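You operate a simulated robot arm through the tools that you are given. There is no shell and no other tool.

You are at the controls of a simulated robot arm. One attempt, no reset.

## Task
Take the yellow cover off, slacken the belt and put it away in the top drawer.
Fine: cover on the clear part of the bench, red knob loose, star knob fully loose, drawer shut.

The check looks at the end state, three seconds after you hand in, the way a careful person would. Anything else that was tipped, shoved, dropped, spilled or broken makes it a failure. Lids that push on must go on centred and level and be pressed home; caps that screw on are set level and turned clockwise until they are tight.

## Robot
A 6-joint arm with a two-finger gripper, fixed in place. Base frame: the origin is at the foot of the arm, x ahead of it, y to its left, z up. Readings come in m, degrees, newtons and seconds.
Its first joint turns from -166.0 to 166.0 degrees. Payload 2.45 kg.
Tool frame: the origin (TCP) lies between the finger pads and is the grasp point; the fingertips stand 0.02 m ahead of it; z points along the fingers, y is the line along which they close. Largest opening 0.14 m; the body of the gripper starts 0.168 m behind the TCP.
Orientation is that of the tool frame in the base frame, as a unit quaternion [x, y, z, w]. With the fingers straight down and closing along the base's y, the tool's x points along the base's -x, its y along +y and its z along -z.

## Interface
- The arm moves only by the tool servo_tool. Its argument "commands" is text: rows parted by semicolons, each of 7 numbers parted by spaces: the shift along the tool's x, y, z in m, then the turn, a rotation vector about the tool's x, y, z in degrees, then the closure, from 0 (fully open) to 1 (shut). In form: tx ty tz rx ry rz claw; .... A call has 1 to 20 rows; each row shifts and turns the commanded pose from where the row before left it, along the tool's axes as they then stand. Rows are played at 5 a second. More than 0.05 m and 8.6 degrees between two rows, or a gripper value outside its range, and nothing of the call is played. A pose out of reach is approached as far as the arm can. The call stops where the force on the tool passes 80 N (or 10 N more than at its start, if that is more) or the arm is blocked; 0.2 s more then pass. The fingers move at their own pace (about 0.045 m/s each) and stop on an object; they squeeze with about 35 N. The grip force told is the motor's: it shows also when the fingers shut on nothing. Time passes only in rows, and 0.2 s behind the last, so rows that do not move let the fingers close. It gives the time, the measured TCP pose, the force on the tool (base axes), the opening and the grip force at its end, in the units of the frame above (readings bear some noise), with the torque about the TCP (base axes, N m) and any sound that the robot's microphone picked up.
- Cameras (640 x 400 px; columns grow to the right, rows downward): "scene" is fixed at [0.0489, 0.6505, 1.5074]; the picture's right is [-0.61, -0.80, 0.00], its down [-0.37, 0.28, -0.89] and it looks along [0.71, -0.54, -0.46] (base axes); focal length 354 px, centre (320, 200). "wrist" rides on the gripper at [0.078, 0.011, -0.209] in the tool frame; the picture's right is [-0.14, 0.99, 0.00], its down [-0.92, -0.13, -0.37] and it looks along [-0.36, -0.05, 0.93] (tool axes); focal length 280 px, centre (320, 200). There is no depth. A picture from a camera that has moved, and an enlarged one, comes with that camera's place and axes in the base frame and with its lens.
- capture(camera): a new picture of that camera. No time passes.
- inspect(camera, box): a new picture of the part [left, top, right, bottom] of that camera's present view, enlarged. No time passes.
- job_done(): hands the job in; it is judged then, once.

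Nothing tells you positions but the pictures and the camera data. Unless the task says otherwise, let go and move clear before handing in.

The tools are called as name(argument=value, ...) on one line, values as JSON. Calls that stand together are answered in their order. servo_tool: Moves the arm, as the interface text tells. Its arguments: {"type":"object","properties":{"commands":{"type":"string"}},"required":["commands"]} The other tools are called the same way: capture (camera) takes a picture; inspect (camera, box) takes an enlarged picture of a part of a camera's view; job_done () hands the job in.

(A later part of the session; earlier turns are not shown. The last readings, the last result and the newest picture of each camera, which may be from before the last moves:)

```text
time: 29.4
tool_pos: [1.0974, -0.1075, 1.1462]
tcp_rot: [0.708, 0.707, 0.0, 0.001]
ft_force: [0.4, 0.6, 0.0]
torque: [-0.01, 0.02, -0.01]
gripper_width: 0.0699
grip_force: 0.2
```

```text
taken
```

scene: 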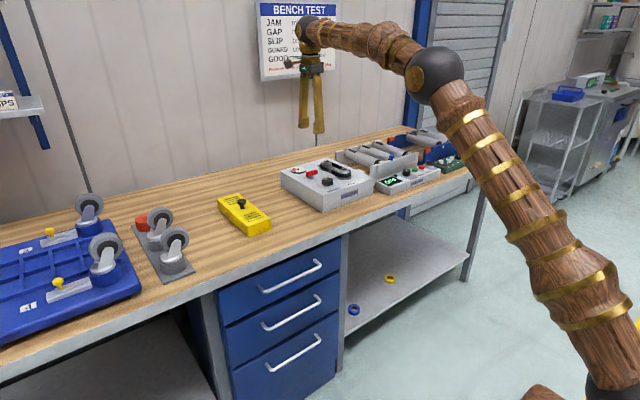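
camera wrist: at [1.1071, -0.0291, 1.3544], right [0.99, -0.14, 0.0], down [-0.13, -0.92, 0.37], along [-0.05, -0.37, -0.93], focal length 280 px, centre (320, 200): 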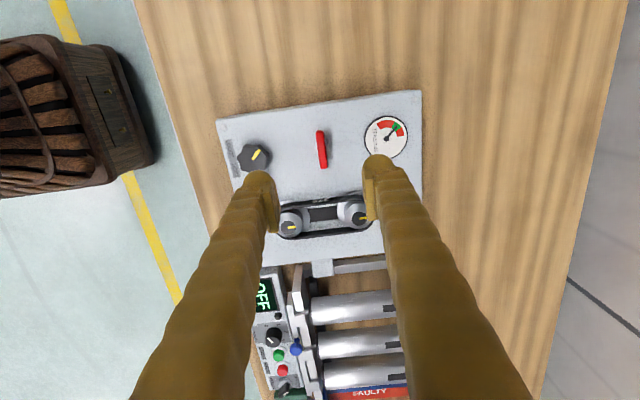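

servo_tool(commands="0 0.001 0.04 0 0 0 0.6; 0 0 0.04 0 0 0 0.6; 0 0 0.04 0 0 0 0.6; 0 0 0.015 0 0 0 0.6; 0 0 0 0 0 0 0.6; 0 0 0 0 0 0 0.6")

capture(camera="wrist")

inspect(camera="scene", box=[275, 140, 365, 210])

```text
time: 30.8
tool_pos: [1.0976, -0.1067, 1.0114]
tcp_rot: [0.708, 0.706, 0.0, 0.0]
ft_force: [-0.2, -0.3, 0.6]
torque: [0.0, -0.01, 0.01]
gripper_width: 0.0561
grip_force: 0.1
```

```text
taken
camera wrist: at [1.1075, -0.0278, 1.2207], right [0.99, -0.14, 0.0], down [-0.13, -0.92, 0.37], along [-0.05, -0.37, -0.93], focal length 280 px, centre (320, 200)
```

wrist: 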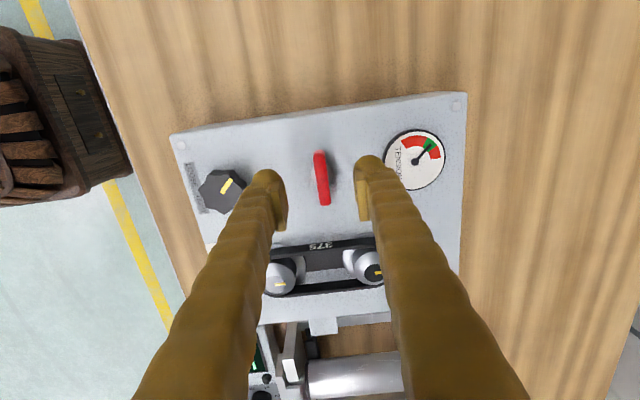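

```text
5.71 times, centred on (320, 175) of scene
camera zoom: at [0.0489, 0.6505, 1.5074], right [-0.61, -0.8, 0.0], down [-0.37, 0.28, -0.89], along [0.71, -0.54, -0.46], focal length 2025 px, centre (320, 343)
```

zoom: 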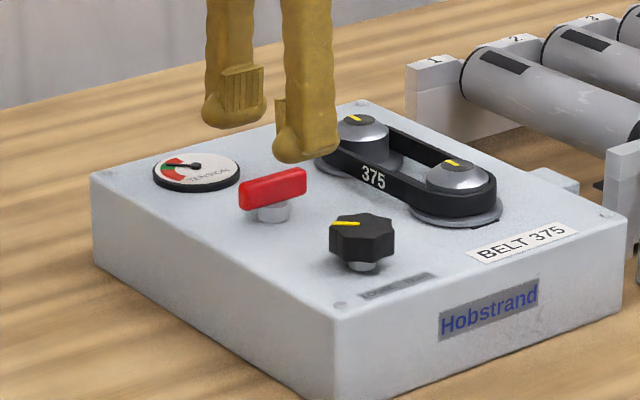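

servo_tool(commands="-0.001 0 0.015 0 0 0 0.65; 0 0 0.015 0 0 0 0.65; 0 0 0.01 0 0 0 0.65; 0 0 0.004 0 0 0 0.65; 0 0 0 0 0 0 0.65")

inspect(camera="scene", box=[285, 150, 345, 195])

inspect(camera="wrist", box=[230, 120, 410, 240])

```text
time: 32.0
tool_pos: [1.0985, -0.1088, 0.967]
tcp_rot: [0.708, 0.707, 0.0, 0.0]
ft_force: [-0.2, -0.8, 0.3]
torque: [0.01, 0.0, -0.01]
gripper_width: 0.049
grip_force: 0.0
```

```text
8.89 times, centred on (315, 172) of scene
camera zoom: at [0.0489, 0.6505, 1.5074], right [-0.61, -0.8, 0.0], down [-0.37, 0.28, -0.89], along [0.71, -0.54, -0.46], focal length 3150 px, centre (364, 444)
```

zoom: 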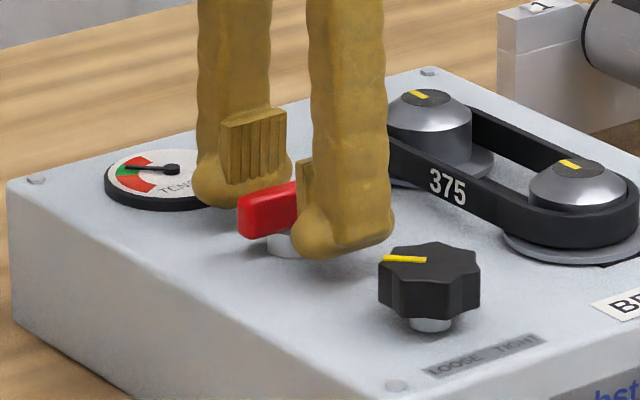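

```text
3.33 times, centred on (320, 180) of wrist
camera zoom: at [1.108, -0.0306, 1.175], right [0.99, -0.14, 0.0], down [-0.13, -0.92, 0.37], along [-0.05, -0.37, -0.93], focal length 935 px, centre (320, 267)
```

zoom: 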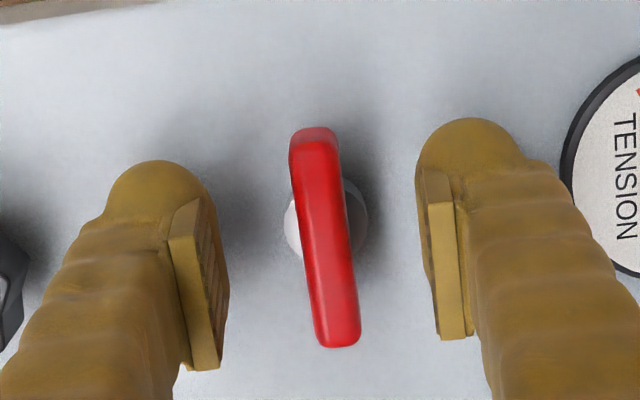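

servo_tool(commands="0.002 0 0.004 0 0 0 0.65; 0 0 0 0 0 0 0.65; 0 0 0 0 0 0 0.8; 0 0 0 0 0 0 0.95; 0 0 0 0 0 0 1; 0 0 0 0 0 0 1; 0 0 0 0 0 0 1")

inspect(camera="scene", box=[285, 150, 345, 195])

inspect(camera="wrist", box=[230, 120, 410, 240])

```text
time: 33.6
tool_pos: [1.0997, -0.1069, 0.9659]
tcp_rot: [0.707, 0.707, 0.001, 0.002]
ft_force: [19.2, 0.2, 29.8]
torque: [-0.1, -0.2, 0.06]
gripper_width: 0.0115
grip_force: 38.3
```

```text
8.89 times, centred on (315, 172) of scene
camera zoom: at [0.0489, 0.6505, 1.5074], right [-0.61, -0.8, 0.0], down [-0.37, 0.28, -0.89], along [0.71, -0.54, -0.46], focal length 3150 px, centre (364, 444)
```

zoom: 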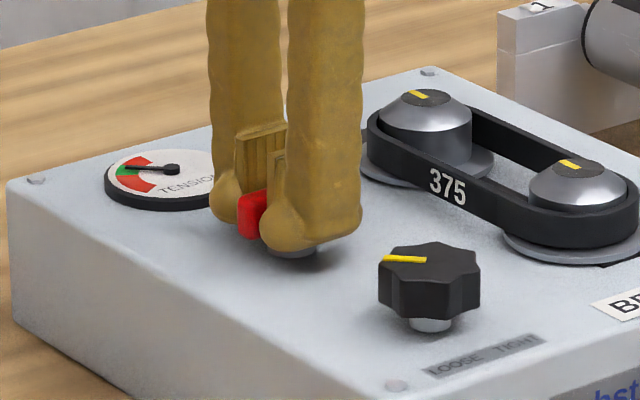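

```text
3.33 times, centred on (320, 180) of wrist
camera zoom: at [1.1085, -0.028, 1.1734], right [0.99, -0.14, 0.0], down [-0.13, -0.92, 0.37], along [-0.05, -0.37, -0.93], focal length 935 px, centre (320, 267)
```

zoom: 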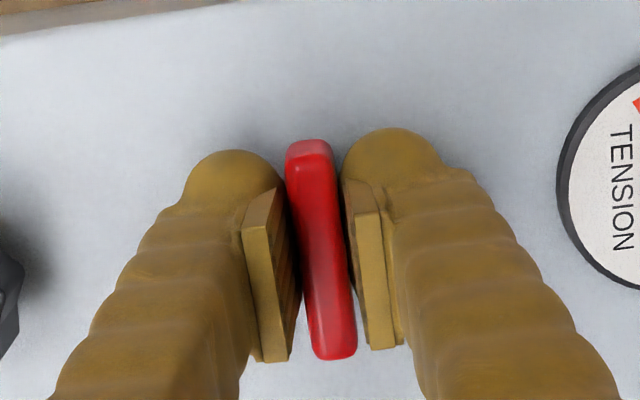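

The handle is gripped (11.5 mm), but some side and vertical load shows. I'll relieve it with small moves before turning.

servo_tool(commands="0 0.001 -0.003 0 0 0 1; 0 0 0 0 0 0 1")

```text
time: 34.2
tool_pos: [1.1, -0.1056, 0.9648]
tcp_rot: [0.708, 0.707, 0.0, 0.0]
ft_force: [8.3, 5.4, 7.9]
torque: [-0.04, -0.1, 0.04]
gripper_width: 0.011
grip_force: 38.2
```

servo_tool(commands="0 0.0008 -0.001 0 0 0 1; 0 0 0 0 0 0 1")

```text
time: 34.8
tool_pos: [1.1006, -0.1068, 0.9654]
tcp_rot: [0.707, 0.707, -0.001, -0.001]
ft_force: [-19.4, 8.8, -8.2]
torque: [0.06, 0.21, -0.06]
gripper_width: 0.011
grip_force: 38.5
```

servo_tool(commands="-0.0003 -0.0005 0.0005 0 0 0 1; 0 0 0 0 0 0 1")

```text
time: 35.4
tool_pos: [1.1002, -0.1075, 0.9661]
tcp_rot: [0.707, 0.707, -0.001, -0.001]
ft_force: [-14.1, 12.3, -14.1]
torque: [0.1, 0.17, -0.04]
gripper_width: 0.0108
grip_force: 37.7
```

servo_tool(commands="0 0 0 0 0 -5 1; 0 0 0 0 0 -5 1; 0 0 0 0 0 0 1")

inspect(camera="wrist", box=[230, 120, 410, 240])

```text
time: 36.2
tool_pos: [1.0985, -0.1074, 0.965]
tcp_rot: [0.643, 0.766, -0.001, -0.001]
ft_force: [-19.3, 6.8, -22.9]
torque: [0.04, 0.2, -0.07]
gripper_width: 0.0113
grip_force: 37.7
```

```text
3.33 times, centred on (320, 180) of wrist
camera zoom: at [1.0955, -0.0275, 1.1738], right [1.0, 0.04, 0.0], down [0.04, -0.93, 0.37], along [0.01, -0.37, -0.93], focal length 935 px, centre (320, 267)
```

zoom: 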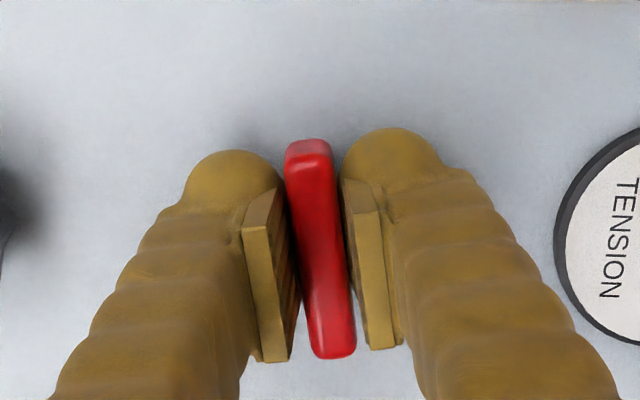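

The red handle follows the gripper counter-clockwise with little torque. I'll continue turning.

servo_tool(commands="0 0 0.0007 0 0 -8 1; 0 0 0 0 0 -8 1; 0 0 0 0 0 -8 1; 0 0 0 0 0 -8 1; 0 0 0 0 0 0 1")

inspect(camera="wrist", box=[230, 120, 410, 240])

```text
time: 37.4
tool_pos: [1.0989, -0.1086, 0.9662]
tcp_rot: [0.407, 0.914, 0.0, -0.001]
ft_force: [-65.0, -17.6, -9.8]
torque: [-0.18, 0.61, -0.09]
gripper_width: 0.0112
grip_force: 38.1
```

```text
3.33 times, centred on (320, 180) of wrist
camera zoom: at [1.0537, -0.0423, 1.1743], right [0.83, 0.56, 0.0], down [0.52, -0.77, 0.37], along [0.2, -0.31, -0.93], focal length 935 px, centre (320, 267)
```

zoom: 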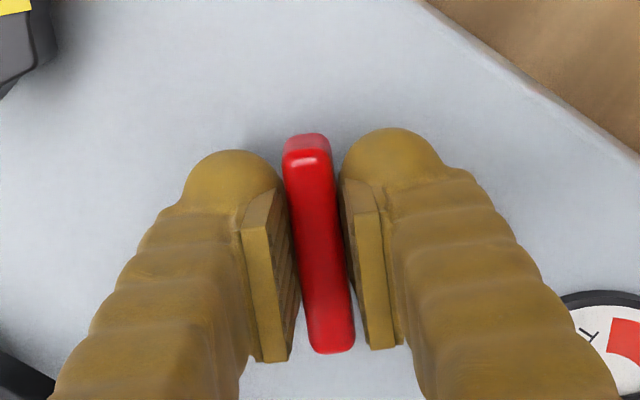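

servo_tool(commands="0.0007 -0.0014 0 0 0 0 1; 0 0 0 0 0 0 1")

```text
time: 38.0
tool_pos: [1.0983, -0.1088, 0.9666]
tcp_rot: [0.407, 0.913, 0.0, 0.002]
ft_force: [-16.2, -28.7, -17.9]
torque: [-0.3, 0.03, -0.06]
gripper_width: 0.011
grip_force: 38.2
```

servo_tool(commands="-0.0004 -0.0009 0.0006 0 0 0 1; 0 0 0 0 0 0 1")

```text
time: 38.6
tool_pos: [1.0973, -0.1082, 0.9656]
tcp_rot: [0.406, 0.914, 0.0, 0.001]
ft_force: [5.5, -28.3, -5.1]
torque: [-0.35, -0.16, -0.02]
gripper_width: 0.0112
grip_force: 38.7
```

servo_tool(commands="-0.0006 -0.0004 0 0 0 -8 1; 0 0 0 0 0 -8 1; 0 0 0 0 0 -8 1; 0 0 0 0 0 0 1")

inspect(camera="scene", box=[285, 150, 345, 195])

```text
time: 39.6
tool_pos: [1.0979, -0.1088, 0.966]
tcp_rot: [0.206, 0.979, 0.0, 0.0]
ft_force: [2.1, -19.7, 13.6]
torque: [-0.18, 0.04, -0.08]
gripper_width: 0.0111
grip_force: 37.5
```

```text
8.89 times, centred on (315, 172) of scene
camera zoom: at [0.0489, 0.6505, 1.5074], right [-0.61, -0.8, 0.0], down [-0.37, 0.28, -0.89], along [0.71, -0.54, -0.46], focal length 3150 px, centre (364, 444)
```

zoom: 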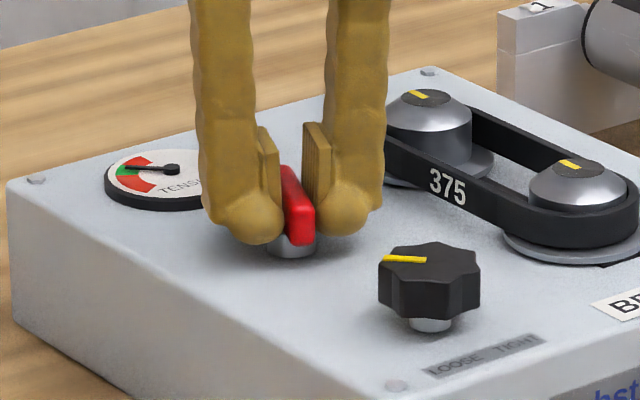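

servo_tool(commands="-0.0002 -0.0005 0 0 0 -8 1; 0 0 -0.0003 0 0 -8 1; 0 0 0 0 0 -8 1; 0 0 0 0 0 0 1")

```text
time: 40.6
tool_pos: [1.0986, -0.1096, 0.9648]
tcp_rot: [-0.002, 1.0, 0.0, 0.0]
ft_force: [-9.0, -17.6, 17.4]
torque: [-0.16, 0.06, -0.04]
gripper_width: 0.0111
grip_force: 38.1
```

servo_tool(commands="0.0003 -0.0005 -0.0004 0 0 -8 1; 0 0 0 0 0 -8 1; 0 0 0 0 0 -8 1; 0 0 0 0 0 0 1")

inspect(camera="wrist", box=[230, 120, 410, 240])

inspect(camera="scene", box=[285, 150, 345, 195])

```text
time: 41.6
tool_pos: [1.0979, -0.11, 0.9656]
tcp_rot: [-0.208, 0.978, -0.001, 0.0]
ft_force: [-6.1, -5.5, 5.0]
torque: [-0.01, -0.03, -2.31]
gripper_width: 0.0227
grip_force: 44.3
```

```text
3.33 times, centred on (320, 180) of wrist
camera zoom: at [1.0206, -0.1315, 1.1738], right [-0.28, 0.96, 0.0], down [0.89, 0.26, 0.37], along [0.35, 0.1, -0.93], focal length 935 px, centre (320, 267)
```

zoom: 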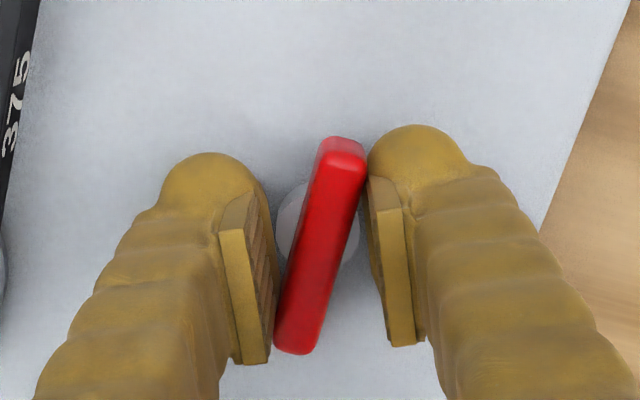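

```text
8.89 times, centred on (315, 172) of scene
camera zoom: at [0.0489, 0.6505, 1.5074], right [-0.61, -0.8, 0.0], down [-0.37, 0.28, -0.89], along [0.71, -0.54, -0.46], focal length 3150 px, centre (364, 444)
```

zoom: 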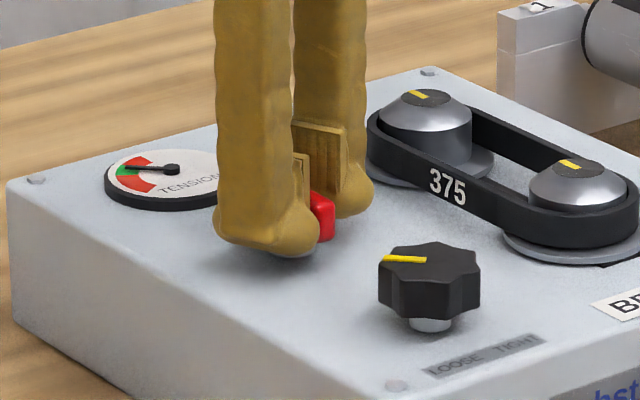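

The red knob turned about 90° and hit its stop: torque rose to 2.3 N·m and the grip slipped slightly. I'll open, rise and check its position.

servo_tool(commands="0 0 0 0 0 5 0.8; 0 0 0 0 0 0 0.7; 0 0 0 0 0 0 0.6; 0 0 0 0 0 0 0.5; 0 0 0 0 0 0 0.5; 0 0 -0.03 0 0 0 0.5; 0 0 -0.04 0 0 0 0.5; 0 0 -0.04 0 0 0 0.5; 0 0 -0.03 0 0 0 0.5; 0 0 0 0 0 0 0.5")

inspect(camera="wrist", box=[200, 30, 440, 200])

inspect(camera="scene", box=[275, 145, 385, 215])

```text
time: 43.8
tool_pos: [1.0966, -0.1089, 1.1055]
tcp_rot: [-0.165, 0.986, -0.001, 0.0]
ft_force: [0.4, 0.8, -0.8]
torque: [0.04, 0.03, 0.01]
gripper_width: 0.07
grip_force: 0.2
```

```text
2.35 times, centred on (320, 115) of wrist
camera zoom: at [1.0181, -0.124, 1.3136], right [-0.19, 0.98, 0.0], down [0.91, 0.18, 0.37], along [0.36, 0.07, -0.93], focal length 660 px, centre (320, 400)
```

zoom: 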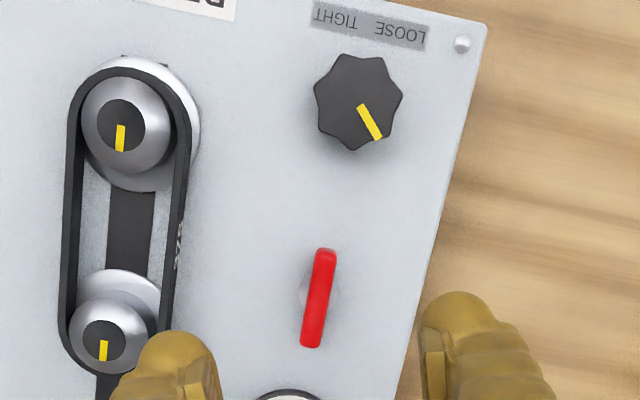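

```text
5.71 times, centred on (330, 180) of scene
camera zoom: at [0.0489, 0.6505, 1.5074], right [-0.61, -0.8, 0.0], down [-0.37, 0.28, -0.89], along [0.71, -0.54, -0.46], focal length 2025 px, centre (263, 314)
```

zoom: 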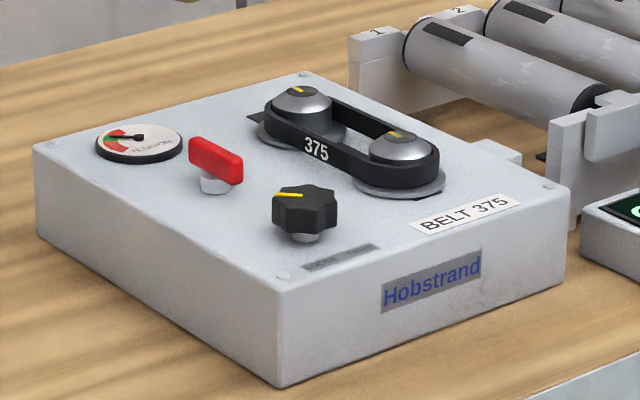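

The red handle now lies along x, a 90° turn to loose. Next is the star knob at (0.9985, -0.1085). I'll move over it and wind the gripper clockwise first so there is room for a long counter-clockwise turn.

servo_tool(commands="0.0466 0.016 0 0 0 0 0.5; 0.0466 0.016 0 0 0 0 0.5; 0 0 0 0 0 8.5 0.5; 0 0 0 0 0 8.5 0.5; 0 0 0 0 0 8.5 0.5; 0 0 0 0 0 8.5 0.5; 0 0 0 0 0 8.5 0.5; 0 0 0 0 0 8.5 0.5; 0 0 0 0 0 8.5 0.5; 0 0 0 0 0 8.5 0.5; 0 0 0 0 0 8.5 0.5; 0 0 0 0 0 8.5 0.5; 0 0 0 0 0 8.5 0.5; 0 0 0 0 0 8.5 0.5; 0 0 0 0 0 8.5 0.5; 0 0 0 0 0 8.5 0.5; 0 0 0 0 0 8.5 0.5; 0 0 0 0 0 8.5 0.5; 0 0 0 0 0 0 0.5")

capture(camera="wrist")

capture(camera="scene")

```text
time: 47.8
tool_pos: [1.0, -0.1089, 1.1055]
tcp_rot: [0.853, 0.522, 0.0, 0.0]
ft_force: [-0.9, -0.5, 0.1]
torque: [0.0, -0.01, -0.01]
gripper_width: 0.0702
grip_force: 0.0
```

```text
taken
camera wrist: at [1.0429, -0.0449, 1.3143], right [0.82, -0.57, 0.0], down [-0.53, -0.76, 0.37], along [-0.21, -0.3, -0.93], focal length 280 px, centre (320, 200)
```

wrist: 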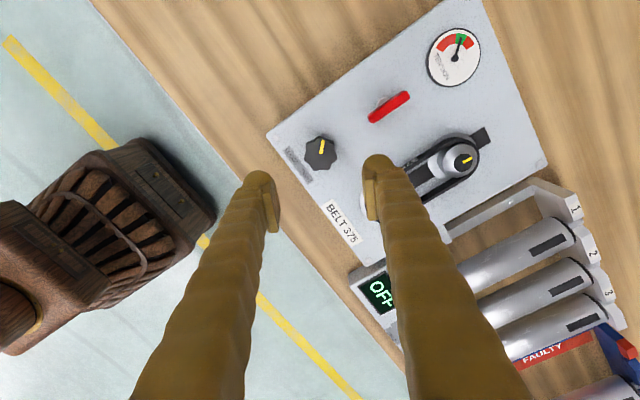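

```text
taken
```

scene: 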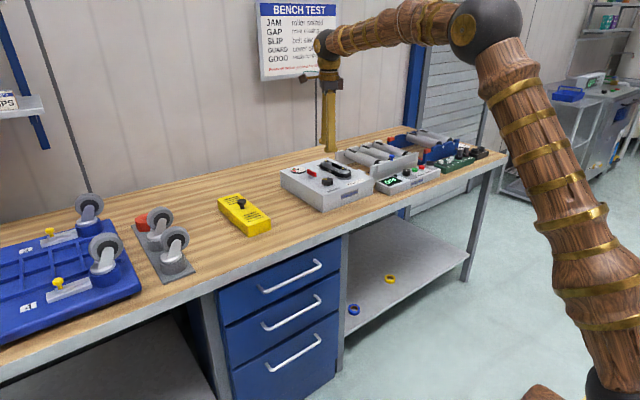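

servo_tool(commands="0 0 0 0 0 8.5 0.5; 0 0 0 0 0 8.5 0.5; 0 0 0 0 0 8.5 0.5; 0 0 0 0 0 8.5 0.5; 0 0 0 0 0 8.5 0.5; 0 0 0 0 0 8.5 0.5; 0 0 0 0 0 0 0.5")

capture(camera="wrist")

```text
time: 49.4
tool_pos: [0.9994, -0.1098, 1.105]
tcp_rot: [0.995, 0.104, 0.0, -0.001]
ft_force: [0.0, -0.2, 1.0]
torque: [0.01, 0.01, 0.02]
gripper_width: 0.0702
grip_force: 0.0
```

```text
taken
camera wrist: at [1.0767, -0.1041, 1.314], right [0.07, -1.0, 0.0], down [-0.93, -0.07, 0.37], along [-0.37, -0.03, -0.93], focal length 280 px, centre (320, 200)
```

wrist: 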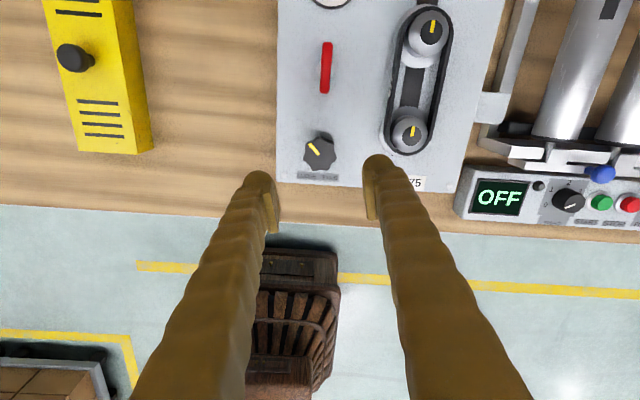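

inspect(camera="wrist", box=[270, 110, 370, 190])

inspect(camera="wrist", box=[270, 0, 480, 130])

```text
5.00 times, centred on (320, 150) of wrist
camera zoom: at [1.0767, -0.1041, 1.314], right [0.07, -1.0, 0.0], down [-0.93, -0.07, 0.37], along [-0.37, -0.03, -0.93], focal length 1402 px, centre (320, 450)
```

zoom: 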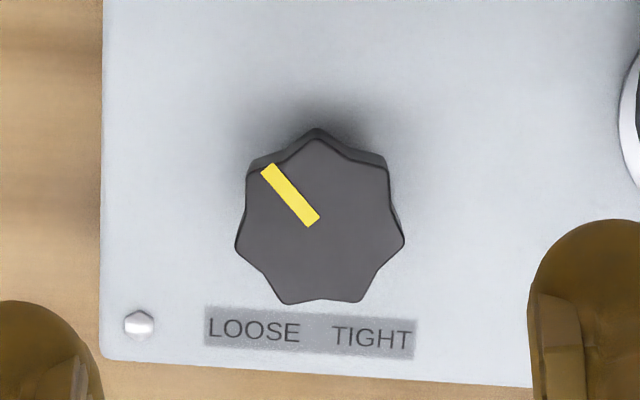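

```text
3.05 times, centred on (375, 65) of wrist
camera zoom: at [1.0767, -0.1041, 1.314], right [0.07, -1.0, 0.0], down [-0.93, -0.07, 0.37], along [-0.37, -0.03, -0.93], focal length 854 px, centre (152, 611)
```

zoom: 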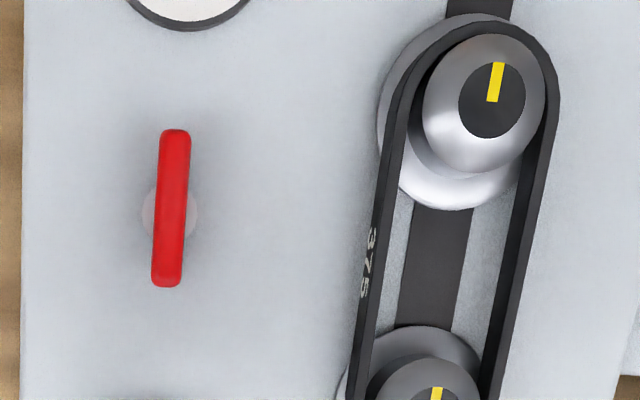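

The wrist has a wide range (now at +168°) and the gripper is centred over the star knob. Descending around it now.

servo_tool(commands="0 0 0.04 0 0 0 0.5; 0 0 0.04 0 0 0 0.5; 0 0 0.035 0 0 0 0.5; 0 0 0.015 0 0 0 0.5; 0 0 0.008 0 0 0 0.5; 0 0 0 0 0 0 0.5")

inspect(camera="wrist", box=[230, 120, 410, 240])

inspect(camera="scene", box=[285, 150, 355, 200])

```text
time: 50.8
tool_pos: [0.9984, -0.1099, 0.9694]
tcp_rot: [0.994, 0.105, 0.0, 0.0]
ft_force: [0.6, 0.3, 0.1]
torque: [0.01, -0.01, 0.05]
gripper_width: 0.0698
grip_force: 0.0
```

```text
3.33 times, centred on (320, 180) of wrist
camera zoom: at [1.0768, -0.1034, 1.1763], right [0.07, -1.0, 0.0], down [-0.93, -0.07, 0.37], along [-0.37, -0.03, -0.93], focal length 935 px, centre (320, 267)
```

zoom: 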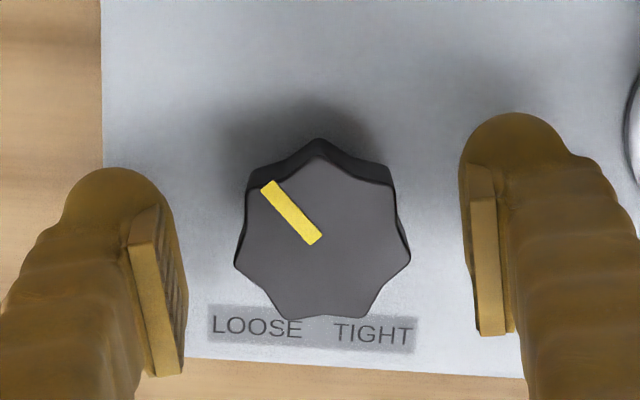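

```text
8.00 times, centred on (320, 175) of scene
camera zoom: at [0.0489, 0.6505, 1.5074], right [-0.61, -0.8, 0.0], down [-0.37, 0.28, -0.89], along [0.71, -0.54, -0.46], focal length 2835 px, centre (320, 400)
```

zoom: 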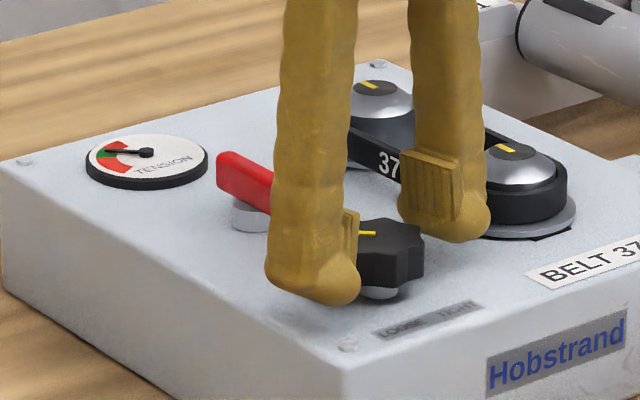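

servo_tool(commands="0.002 0.0004 0.003 0 0 0 0.5; 0 0 0 0 0 0 0.7; 0 0 0 0 0 0 0.85; 0 0 0 0 0 0 1; 0 0 0 0 0 0 1; 0 0 0 0 0 0 1")

inspect(camera="wrist", box=[230, 120, 410, 240])

```text
time: 52.2
tool_pos: [1.0014, -0.1092, 0.9657]
tcp_rot: [0.995, 0.104, 0.0, 0.0]
ft_force: [-2.3, 14.1, -1.7]
torque: [0.15, 0.01, -0.02]
gripper_width: 0.0425
grip_force: 45.2
```

```text
3.33 times, centred on (320, 180) of wrist
camera zoom: at [1.0787, -0.1032, 1.1739], right [0.07, -1.0, 0.0], down [-0.93, -0.07, 0.37], along [-0.37, -0.03, -0.93], focal length 935 px, centre (320, 267)
```

zoom: 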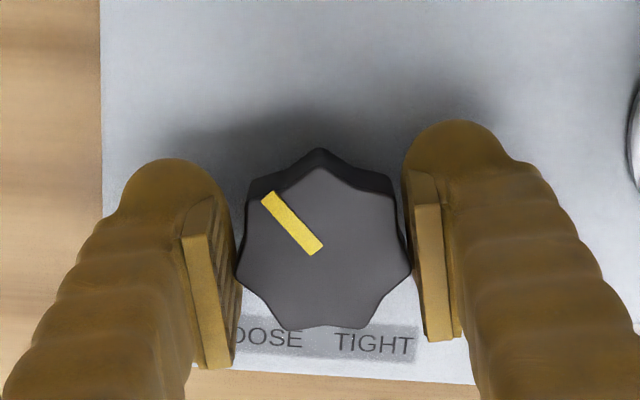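

servo_tool(commands="0 -0.0003 0 0 0 -6 1; 0 0 0 0 0 -8 1; 0 0 0 0 0 -8 1; 0 0 0 0 0 0 1")

inspect(camera="wrist", box=[230, 120, 410, 240])

inspect(camera="scene", box=[285, 150, 355, 200])

```text
time: 53.2
tool_pos: [1.0021, -0.1085, 0.9663]
tcp_rot: [0.956, 0.293, 0.0, 0.0]
ft_force: [-8.7, 31.4, 11.4]
torque: [0.36, 0.14, -0.04]
gripper_width: 0.0422
grip_force: 44.6
```

```text
3.33 times, centred on (320, 180) of wrist
camera zoom: at [1.0703, -0.0736, 1.174], right [0.44, -0.9, 0.0], down [-0.83, -0.41, 0.37], along [-0.33, -0.16, -0.93], focal length 935 px, centre (320, 267)
```

zoom: 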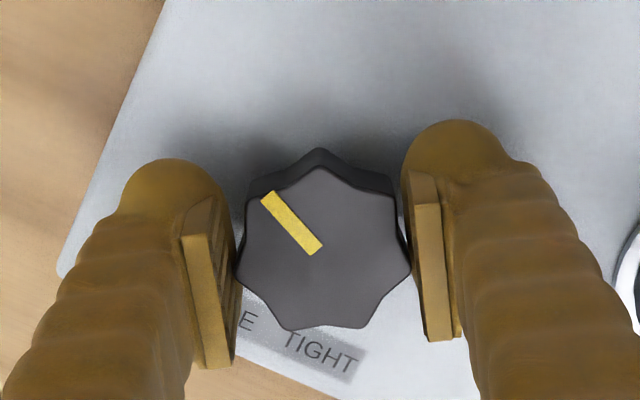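

```text
8.00 times, centred on (320, 175) of scene
camera zoom: at [0.0489, 0.6505, 1.5074], right [-0.61, -0.8, 0.0], down [-0.37, 0.28, -0.89], along [0.71, -0.54, -0.46], focal length 2835 px, centre (320, 400)
```

zoom: 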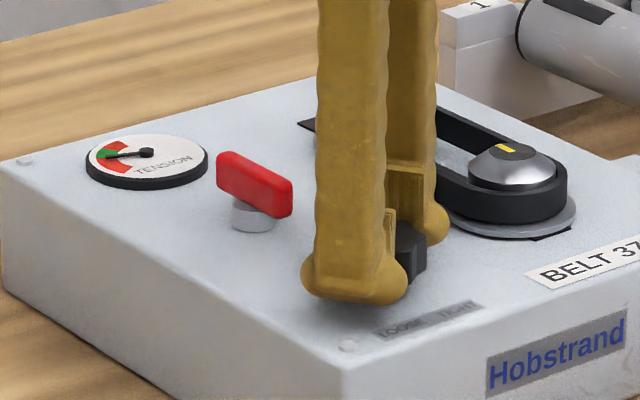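

servo_tool(commands="0.0004 -0.0009 0 0 0 -8 1; 0 0 -0.0002 0 0 -8 1; 0 0 0 0 0 -8 1; 0 0 0 0 0 -8 1; 0 0 0 0 0 0 1")

inspect(camera="scene", box=[285, 150, 355, 200])

```text
time: 54.4
tool_pos: [0.9997, -0.1092, 0.9652]
tcp_rot: [0.839, 0.545, -0.001, -0.001]
ft_force: [-32.9, 36.0, 10.3]
torque: [0.4, 0.47, -0.07]
gripper_width: 0.0424
grip_force: 44.6
```

```text
8.00 times, centred on (320, 175) of scene
camera zoom: at [0.0489, 0.6505, 1.5074], right [-0.61, -0.8, 0.0], down [-0.37, 0.28, -0.89], along [0.71, -0.54, -0.46], focal length 2835 px, centre (320, 400)
```

zoom: 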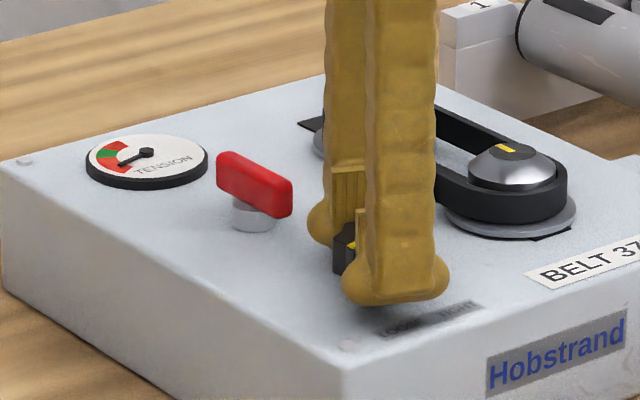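

The gauge needle is dropping into the low red zone, so counter-clockwise is the loosening direction. I'll continue turning while relieving side load.

servo_tool(commands="0.0005 -0.0013 -0.0002 0 0 -8 1; 0 0 0 0 0 -8 1; 0 0 0 0 0 -8 1; 0 0 0 0 0 -8 1; 0 0 0 0 0 0 1")

inspect(camera="scene", box=[285, 150, 355, 200])

```text
time: 55.6
tool_pos: [1.0003, -0.109, 0.966]
tcp_rot: [0.655, 0.755, -0.001, -0.001]
ft_force: [-30.4, 5.2, -0.7]
torque: [-0.02, 0.26, 0.02]
gripper_width: 0.0424
grip_force: 44.8
```

```text
8.00 times, centred on (320, 175) of scene
camera zoom: at [0.0489, 0.6505, 1.5074], right [-0.61, -0.8, 0.0], down [-0.37, 0.28, -0.89], along [0.71, -0.54, -0.46], focal length 2835 px, centre (320, 400)
```

zoom: 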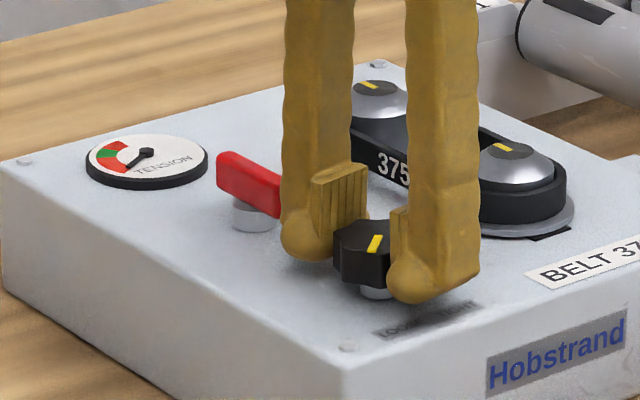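

servo_tool(commands="0.0001 -0.0008 0 0 0 -8 1; 0 0 0 0 0 -8 1; 0 0 0 0 0 -8 1; 0 0 0 0 0 -8 1; 0 0 0 0 0 0 1")

inspect(camera="scene", box=[285, 150, 355, 200])

```text
time: 56.8
tool_pos: [0.9999, -0.11, 0.9665]
tcp_rot: [0.423, 0.906, -0.001, 0.0]
ft_force: [-36.3, -17.7, -3.2]
torque: [-0.14, 0.45, -0.03]
gripper_width: 0.0424
grip_force: 45.2
```

```text
8.00 times, centred on (320, 175) of scene
camera zoom: at [0.0489, 0.6505, 1.5074], right [-0.61, -0.8, 0.0], down [-0.37, 0.28, -0.89], along [0.71, -0.54, -0.46], focal length 2835 px, centre (320, 400)
```

zoom: 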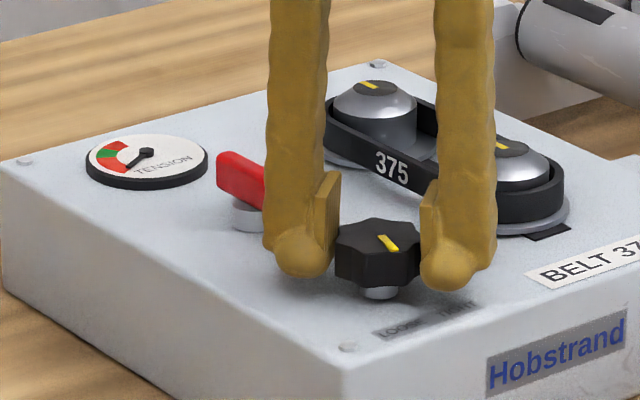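

servo_tool(commands="0.0003 -0.0011 0 0 0 -8 1; 0 0 0 0 0 -8 1; 0 0 0 0 0 -8 1; 0 0 0 0 0 -8 1; 0 0 0 0 0 0 1")

inspect(camera="scene", box=[285, 150, 355, 200])

```text
time: 58.0
tool_pos: [0.9975, -0.1087, 0.9656]
tcp_rot: [0.156, 0.988, 0.0, 0.001]
ft_force: [-36.6, -39.4, 3.8]
torque: [-0.37, 0.41, -0.61]
gripper_width: 0.0424
grip_force: 45.1
```

```text
8.00 times, centred on (320, 175) of scene
camera zoom: at [0.0489, 0.6505, 1.5074], right [-0.61, -0.8, 0.0], down [-0.37, 0.28, -0.89], along [0.71, -0.54, -0.46], focal length 2835 px, centre (320, 400)
```

zoom: 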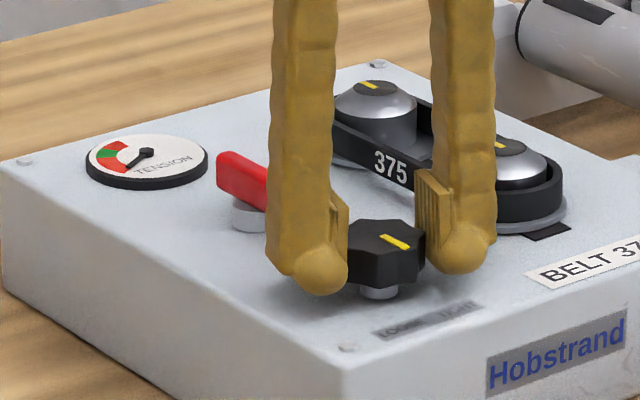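

inspect(camera="wrist", box=[230, 120, 410, 240])

capture(camera="wrist")

```text
3.33 times, centred on (320, 180) of wrist
camera zoom: at [0.9253, -0.0743, 1.174], right [0.44, 0.9, 0.0], down [0.84, -0.41, 0.37], along [0.33, -0.16, -0.93], focal length 935 px, centre (320, 267)
```

zoom: 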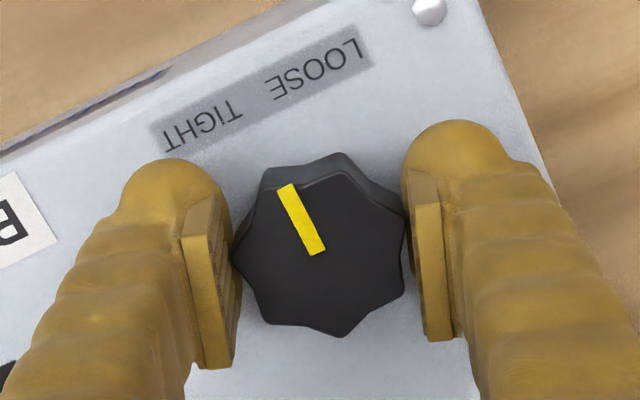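

```text
taken
camera wrist: at [0.9253, -0.0743, 1.174], right [0.44, 0.9, 0.0], down [0.84, -0.41, 0.37], along [0.33, -0.16, -0.93], focal length 280 px, centre (320, 200)
```

wrist: 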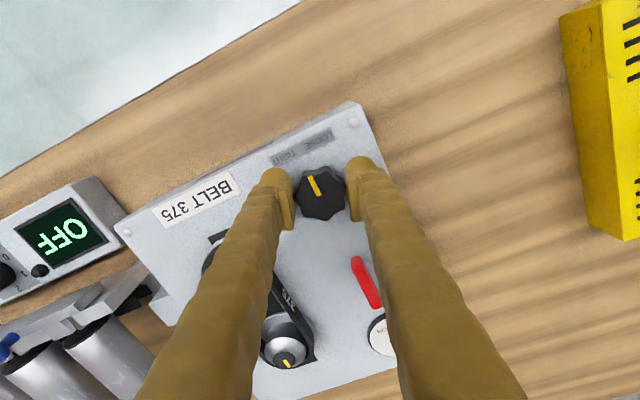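

servo_tool(commands="0.0006 -0.0012 0 0 0 0 1; 0 0 0 0 0 -5 1; 0 0 0 0 0 0 1")

inspect(camera="wrist", box=[230, 120, 410, 240])

```text
time: 58.8
tool_pos: [0.9981, -0.1094, 0.9656]
tcp_rot: [0.114, 0.993, 0.0, 0.001]
ft_force: [-14.4, -28.3, 0.0]
torque: [-0.26, 0.09, -0.52]
gripper_width: 0.0427
grip_force: 44.7
```

```text
3.33 times, centred on (320, 180) of wrist
camera zoom: at [0.9225, -0.0808, 1.174], right [0.36, 0.93, 0.0], down [0.87, -0.33, 0.37], along [0.35, -0.13, -0.93], focal length 935 px, centre (320, 267)
```

zoom: 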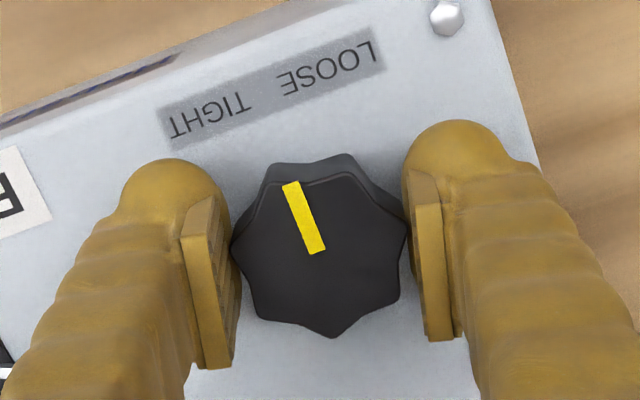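

The star knob pointer has stopped near -x and the grip slips with 0.5 N·m, so it is at its loose stop. Gauge reads minimum. I'll release and lift to look.

servo_tool(commands="0 0 0 0 0 0 0.7; 0 0 0 0 0 0 0.5; 0 0 0 0 0 0 0.5; 0 0 -0.03 0 0 0 0.5; 0 0 -0.04 0 0 0 0.5; 0 0 -0.04 0 0 0 0.5; 0 0 -0.04 0 0 0 0.5; 0 0 0 0 0 0 0.5")

capture(camera="wrist")

inspect(camera="wrist", box=[180, 70, 420, 230])

inspect(camera="scene", box=[275, 145, 385, 215])

```text
time: 60.6
tool_pos: [0.998, -0.1092, 1.1155]
tcp_rot: [0.113, 0.994, -0.001, -0.001]
ft_force: [0.2, 1.3, -0.7]
torque: [0.01, 0.02, -0.01]
gripper_width: 0.0701
grip_force: 0.0
```

```text
taken
camera wrist: at [0.9227, -0.0809, 1.3241], right [0.36, 0.93, 0.0], down [0.87, -0.33, 0.37], along [0.34, -0.13, -0.93], focal length 280 px, centre (320, 200)
```

wrist: 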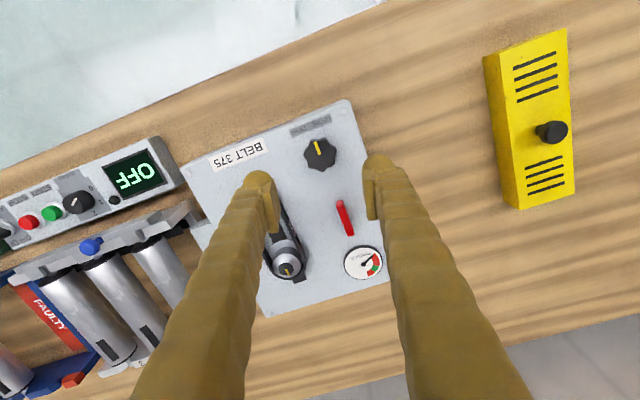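

```text
2.50 times, centred on (300, 150) of wrist
camera zoom: at [0.9227, -0.0809, 1.3241], right [0.36, 0.93, 0.0], down [0.87, -0.33, 0.37], along [0.34, -0.13, -0.93], focal length 701 px, centre (370, 325)
```

zoom: 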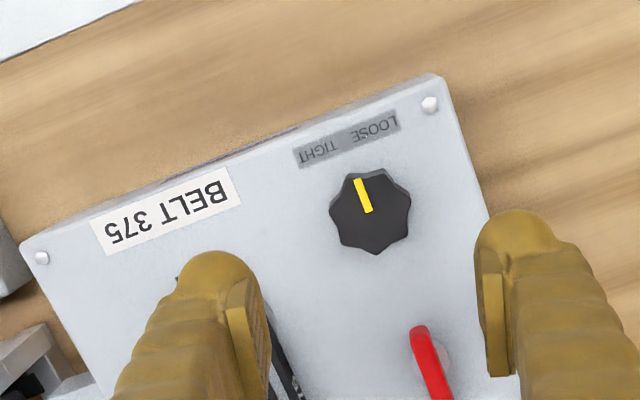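

```text
5.71 times, centred on (330, 180) of scene
camera zoom: at [0.0489, 0.6505, 1.5074], right [-0.61, -0.8, 0.0], down [-0.37, 0.28, -0.89], along [0.71, -0.54, -0.46], focal length 2025 px, centre (263, 314)
```

zoom: 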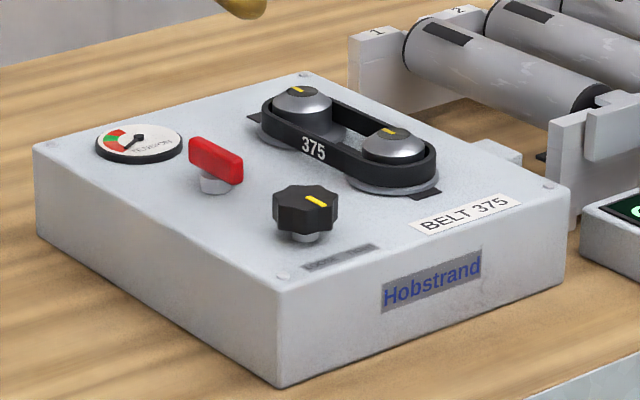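

The red and star knobs are both loose and the gauge is at minimum. Next I'll look closely at the slackened belt from above with the fingers wide open.

servo_tool(commands="0 0 0 0 0 -6.5 0.3; 0 0 0 0 0 -6.5 0; -0.035 -0.035 0 0 0 0 0; -0.035 -0.035 0 0 0 0 0; -0.02 -0.035 0 0 0 0 0; 0 -0.007 0 0 0 0 0; 0 0 0 0 0 0 0; 0 0 0 0 0 0 0")

capture(camera="wrist")

inspect(camera="wrist", box=[240, 60, 400, 240])

inspect(camera="scene", box=[305, 150, 365, 190])

```text
time: 62.4
tool_pos: [1.0862, -0.2224, 1.1136]
tcp_rot: [0.0, 1.0, 0.001, 0.0]
ft_force: [-0.5, -0.4, -0.5]
torque: [-0.01, -0.01, 0.01]
gripper_width: 0.1397
grip_force: 0.1
```

```text
taken
camera wrist: at [1.007, -0.2105, 1.3217], right [0.14, 0.99, 0.0], down [0.92, -0.13, 0.37], along [0.36, -0.05, -0.93], focal length 280 px, centre (320, 200)
```

wrist: 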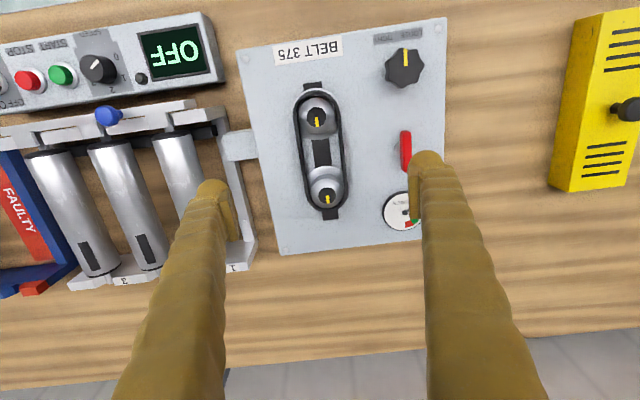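

```text
2.22 times, centred on (320, 150) of wrist
camera zoom: at [1.007, -0.2105, 1.3217], right [0.14, 0.99, 0.0], down [0.92, -0.13, 0.37], along [0.36, -0.05, -0.93], focal length 623 px, centre (320, 311)
```

zoom: 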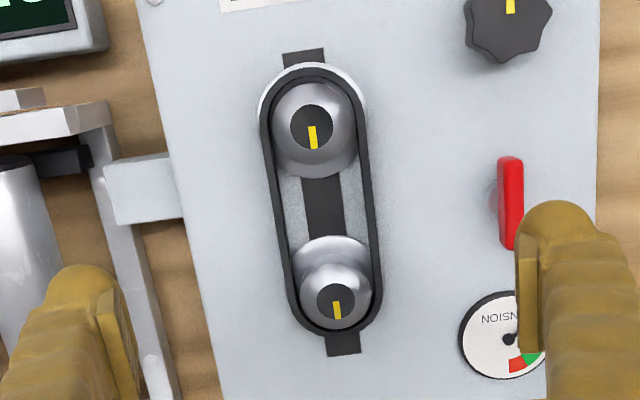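

```text
10.00 times, centred on (335, 170) of scene
camera zoom: at [0.0489, 0.6505, 1.5074], right [-0.61, -0.8, 0.0], down [-0.37, 0.28, -0.89], along [0.71, -0.54, -0.46], focal length 3544 px, centre (170, 500)
```

zoom: 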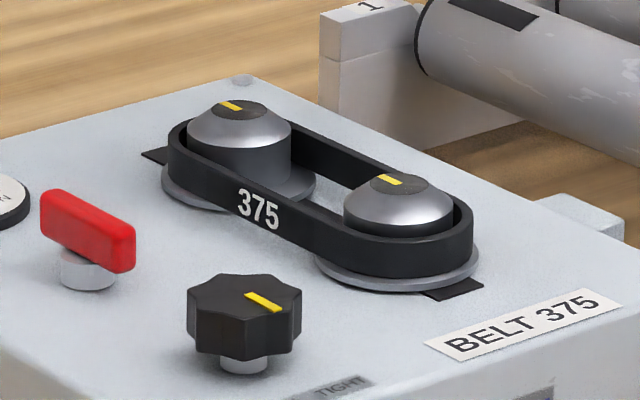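

The belt is now slack on the pulleys. Its loop is centred about (1.088, -0.2185), roughly 0.16 long by 0.06 wide. I'll come down with the fingers outside both straight runs at mid-span.

servo_tool(commands="-0.002 0.004 0.03 0 0 0 0.36; 0 0 0.04 0 0 0 0.36; 0 0 0.03 0 0 0 0.36; 0 0 0 0 0 0 0.36; 0 0 0 0 0 0 0.36")

inspect(camera="wrist", box=[220, 80, 420, 240])

inspect(camera="scene", box=[300, 145, 370, 195])

```text
time: 63.6
tool_pos: [1.0894, -0.2185, 1.0148]
tcp_rot: [0.0, 1.0, 0.001, 0.001]
ft_force: [-0.1, 0.7, -0.3]
torque: [0.0, 0.0, -0.03]
gripper_width: 0.0897
grip_force: 0.1
```

```text
2.50 times, centred on (320, 160) of wrist
camera zoom: at [1.0099, -0.2072, 1.2225], right [0.14, 0.99, 0.0], down [0.92, -0.13, 0.37], along [0.36, -0.05, -0.93], focal length 701 px, centre (320, 300)
```

zoom: 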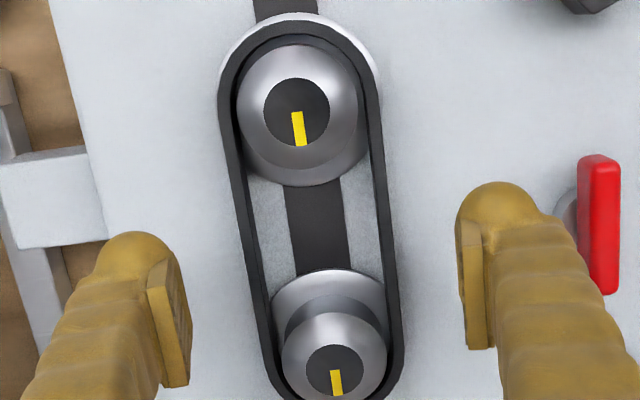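

```text
8.00 times, centred on (335, 170) of scene
camera zoom: at [0.0489, 0.6505, 1.5074], right [-0.61, -0.8, 0.0], down [-0.37, 0.28, -0.89], along [0.71, -0.54, -0.46], focal length 2835 px, centre (200, 440)
```

zoom: 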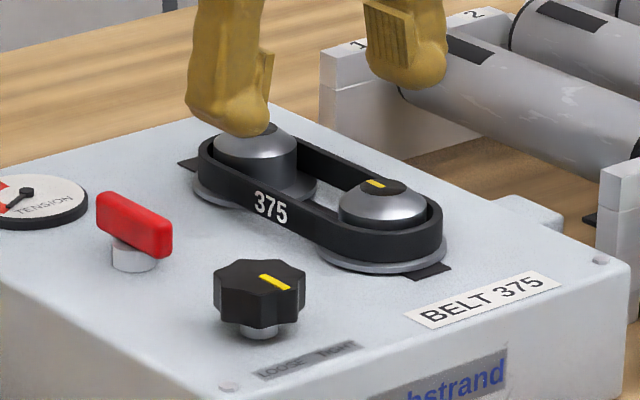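

servo_tool(commands="0 -0.001 0.02 0 0 0 0.36; 0 0 0.02 0 0 0 0.36; 0 0 0.01 0 0 0 0.36; 0 0 0.003 0 0 0 0.36; 0 0 0 0 0 0 0.36")

inspect(camera="wrist", box=[220, 80, 420, 240])

inspect(camera="scene", box=[300, 145, 370, 195])

```text
time: 64.8
tool_pos: [1.0883, -0.2198, 0.9628]
tcp_rot: [0.0, 1.0, 0.0, 0.0]
ft_force: [0.3, -0.2, 0.1]
torque: [0.01, 0.0, 0.01]
gripper_width: 0.0894
grip_force: 0.0
```

```text
2.50 times, centred on (320, 160) of wrist
camera zoom: at [1.0093, -0.2075, 1.1706], right [0.14, 0.99, 0.0], down [0.92, -0.13, 0.37], along [0.37, -0.05, -0.93], focal length 701 px, centre (320, 300)
```

zoom: 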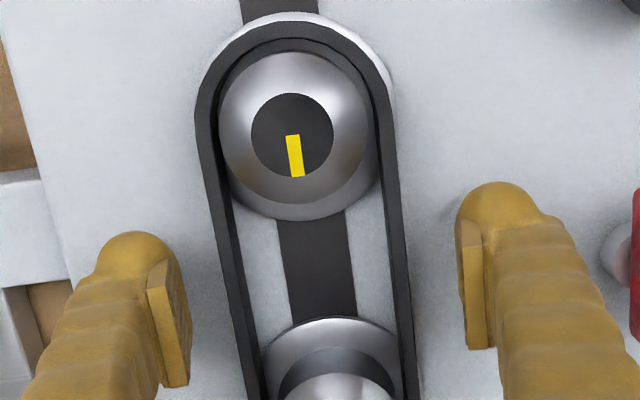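

```text
8.00 times, centred on (335, 170) of scene
camera zoom: at [0.0489, 0.6505, 1.5074], right [-0.61, -0.8, 0.0], down [-0.37, 0.28, -0.89], along [0.71, -0.54, -0.46], focal length 2835 px, centre (200, 440)
```

zoom: 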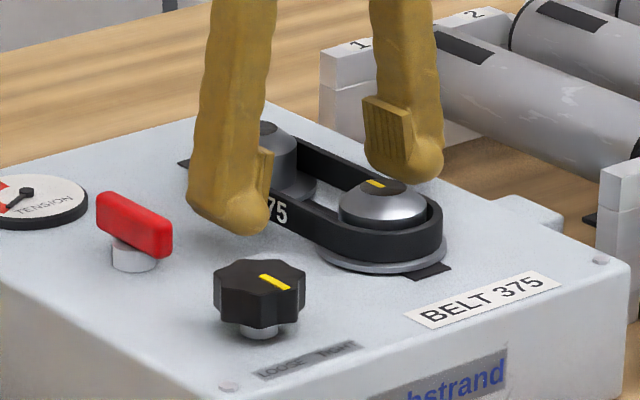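

servo_tool(commands="0 0 0.002 0 0 0 0.36; 0 0 0.0015 0 0 0 0.36; 0 0 0 0 0 0 0.36")

```text
time: 65.6
tool_pos: [1.089, -0.217, 0.9593]
tcp_rot: [0.0, 1.0, -0.001, 0.0]
ft_force: [0.2, 0.4, 0.4]
torque: [0.03, 0.03, 0.0]
gripper_width: 0.0896
grip_force: 0.1
```

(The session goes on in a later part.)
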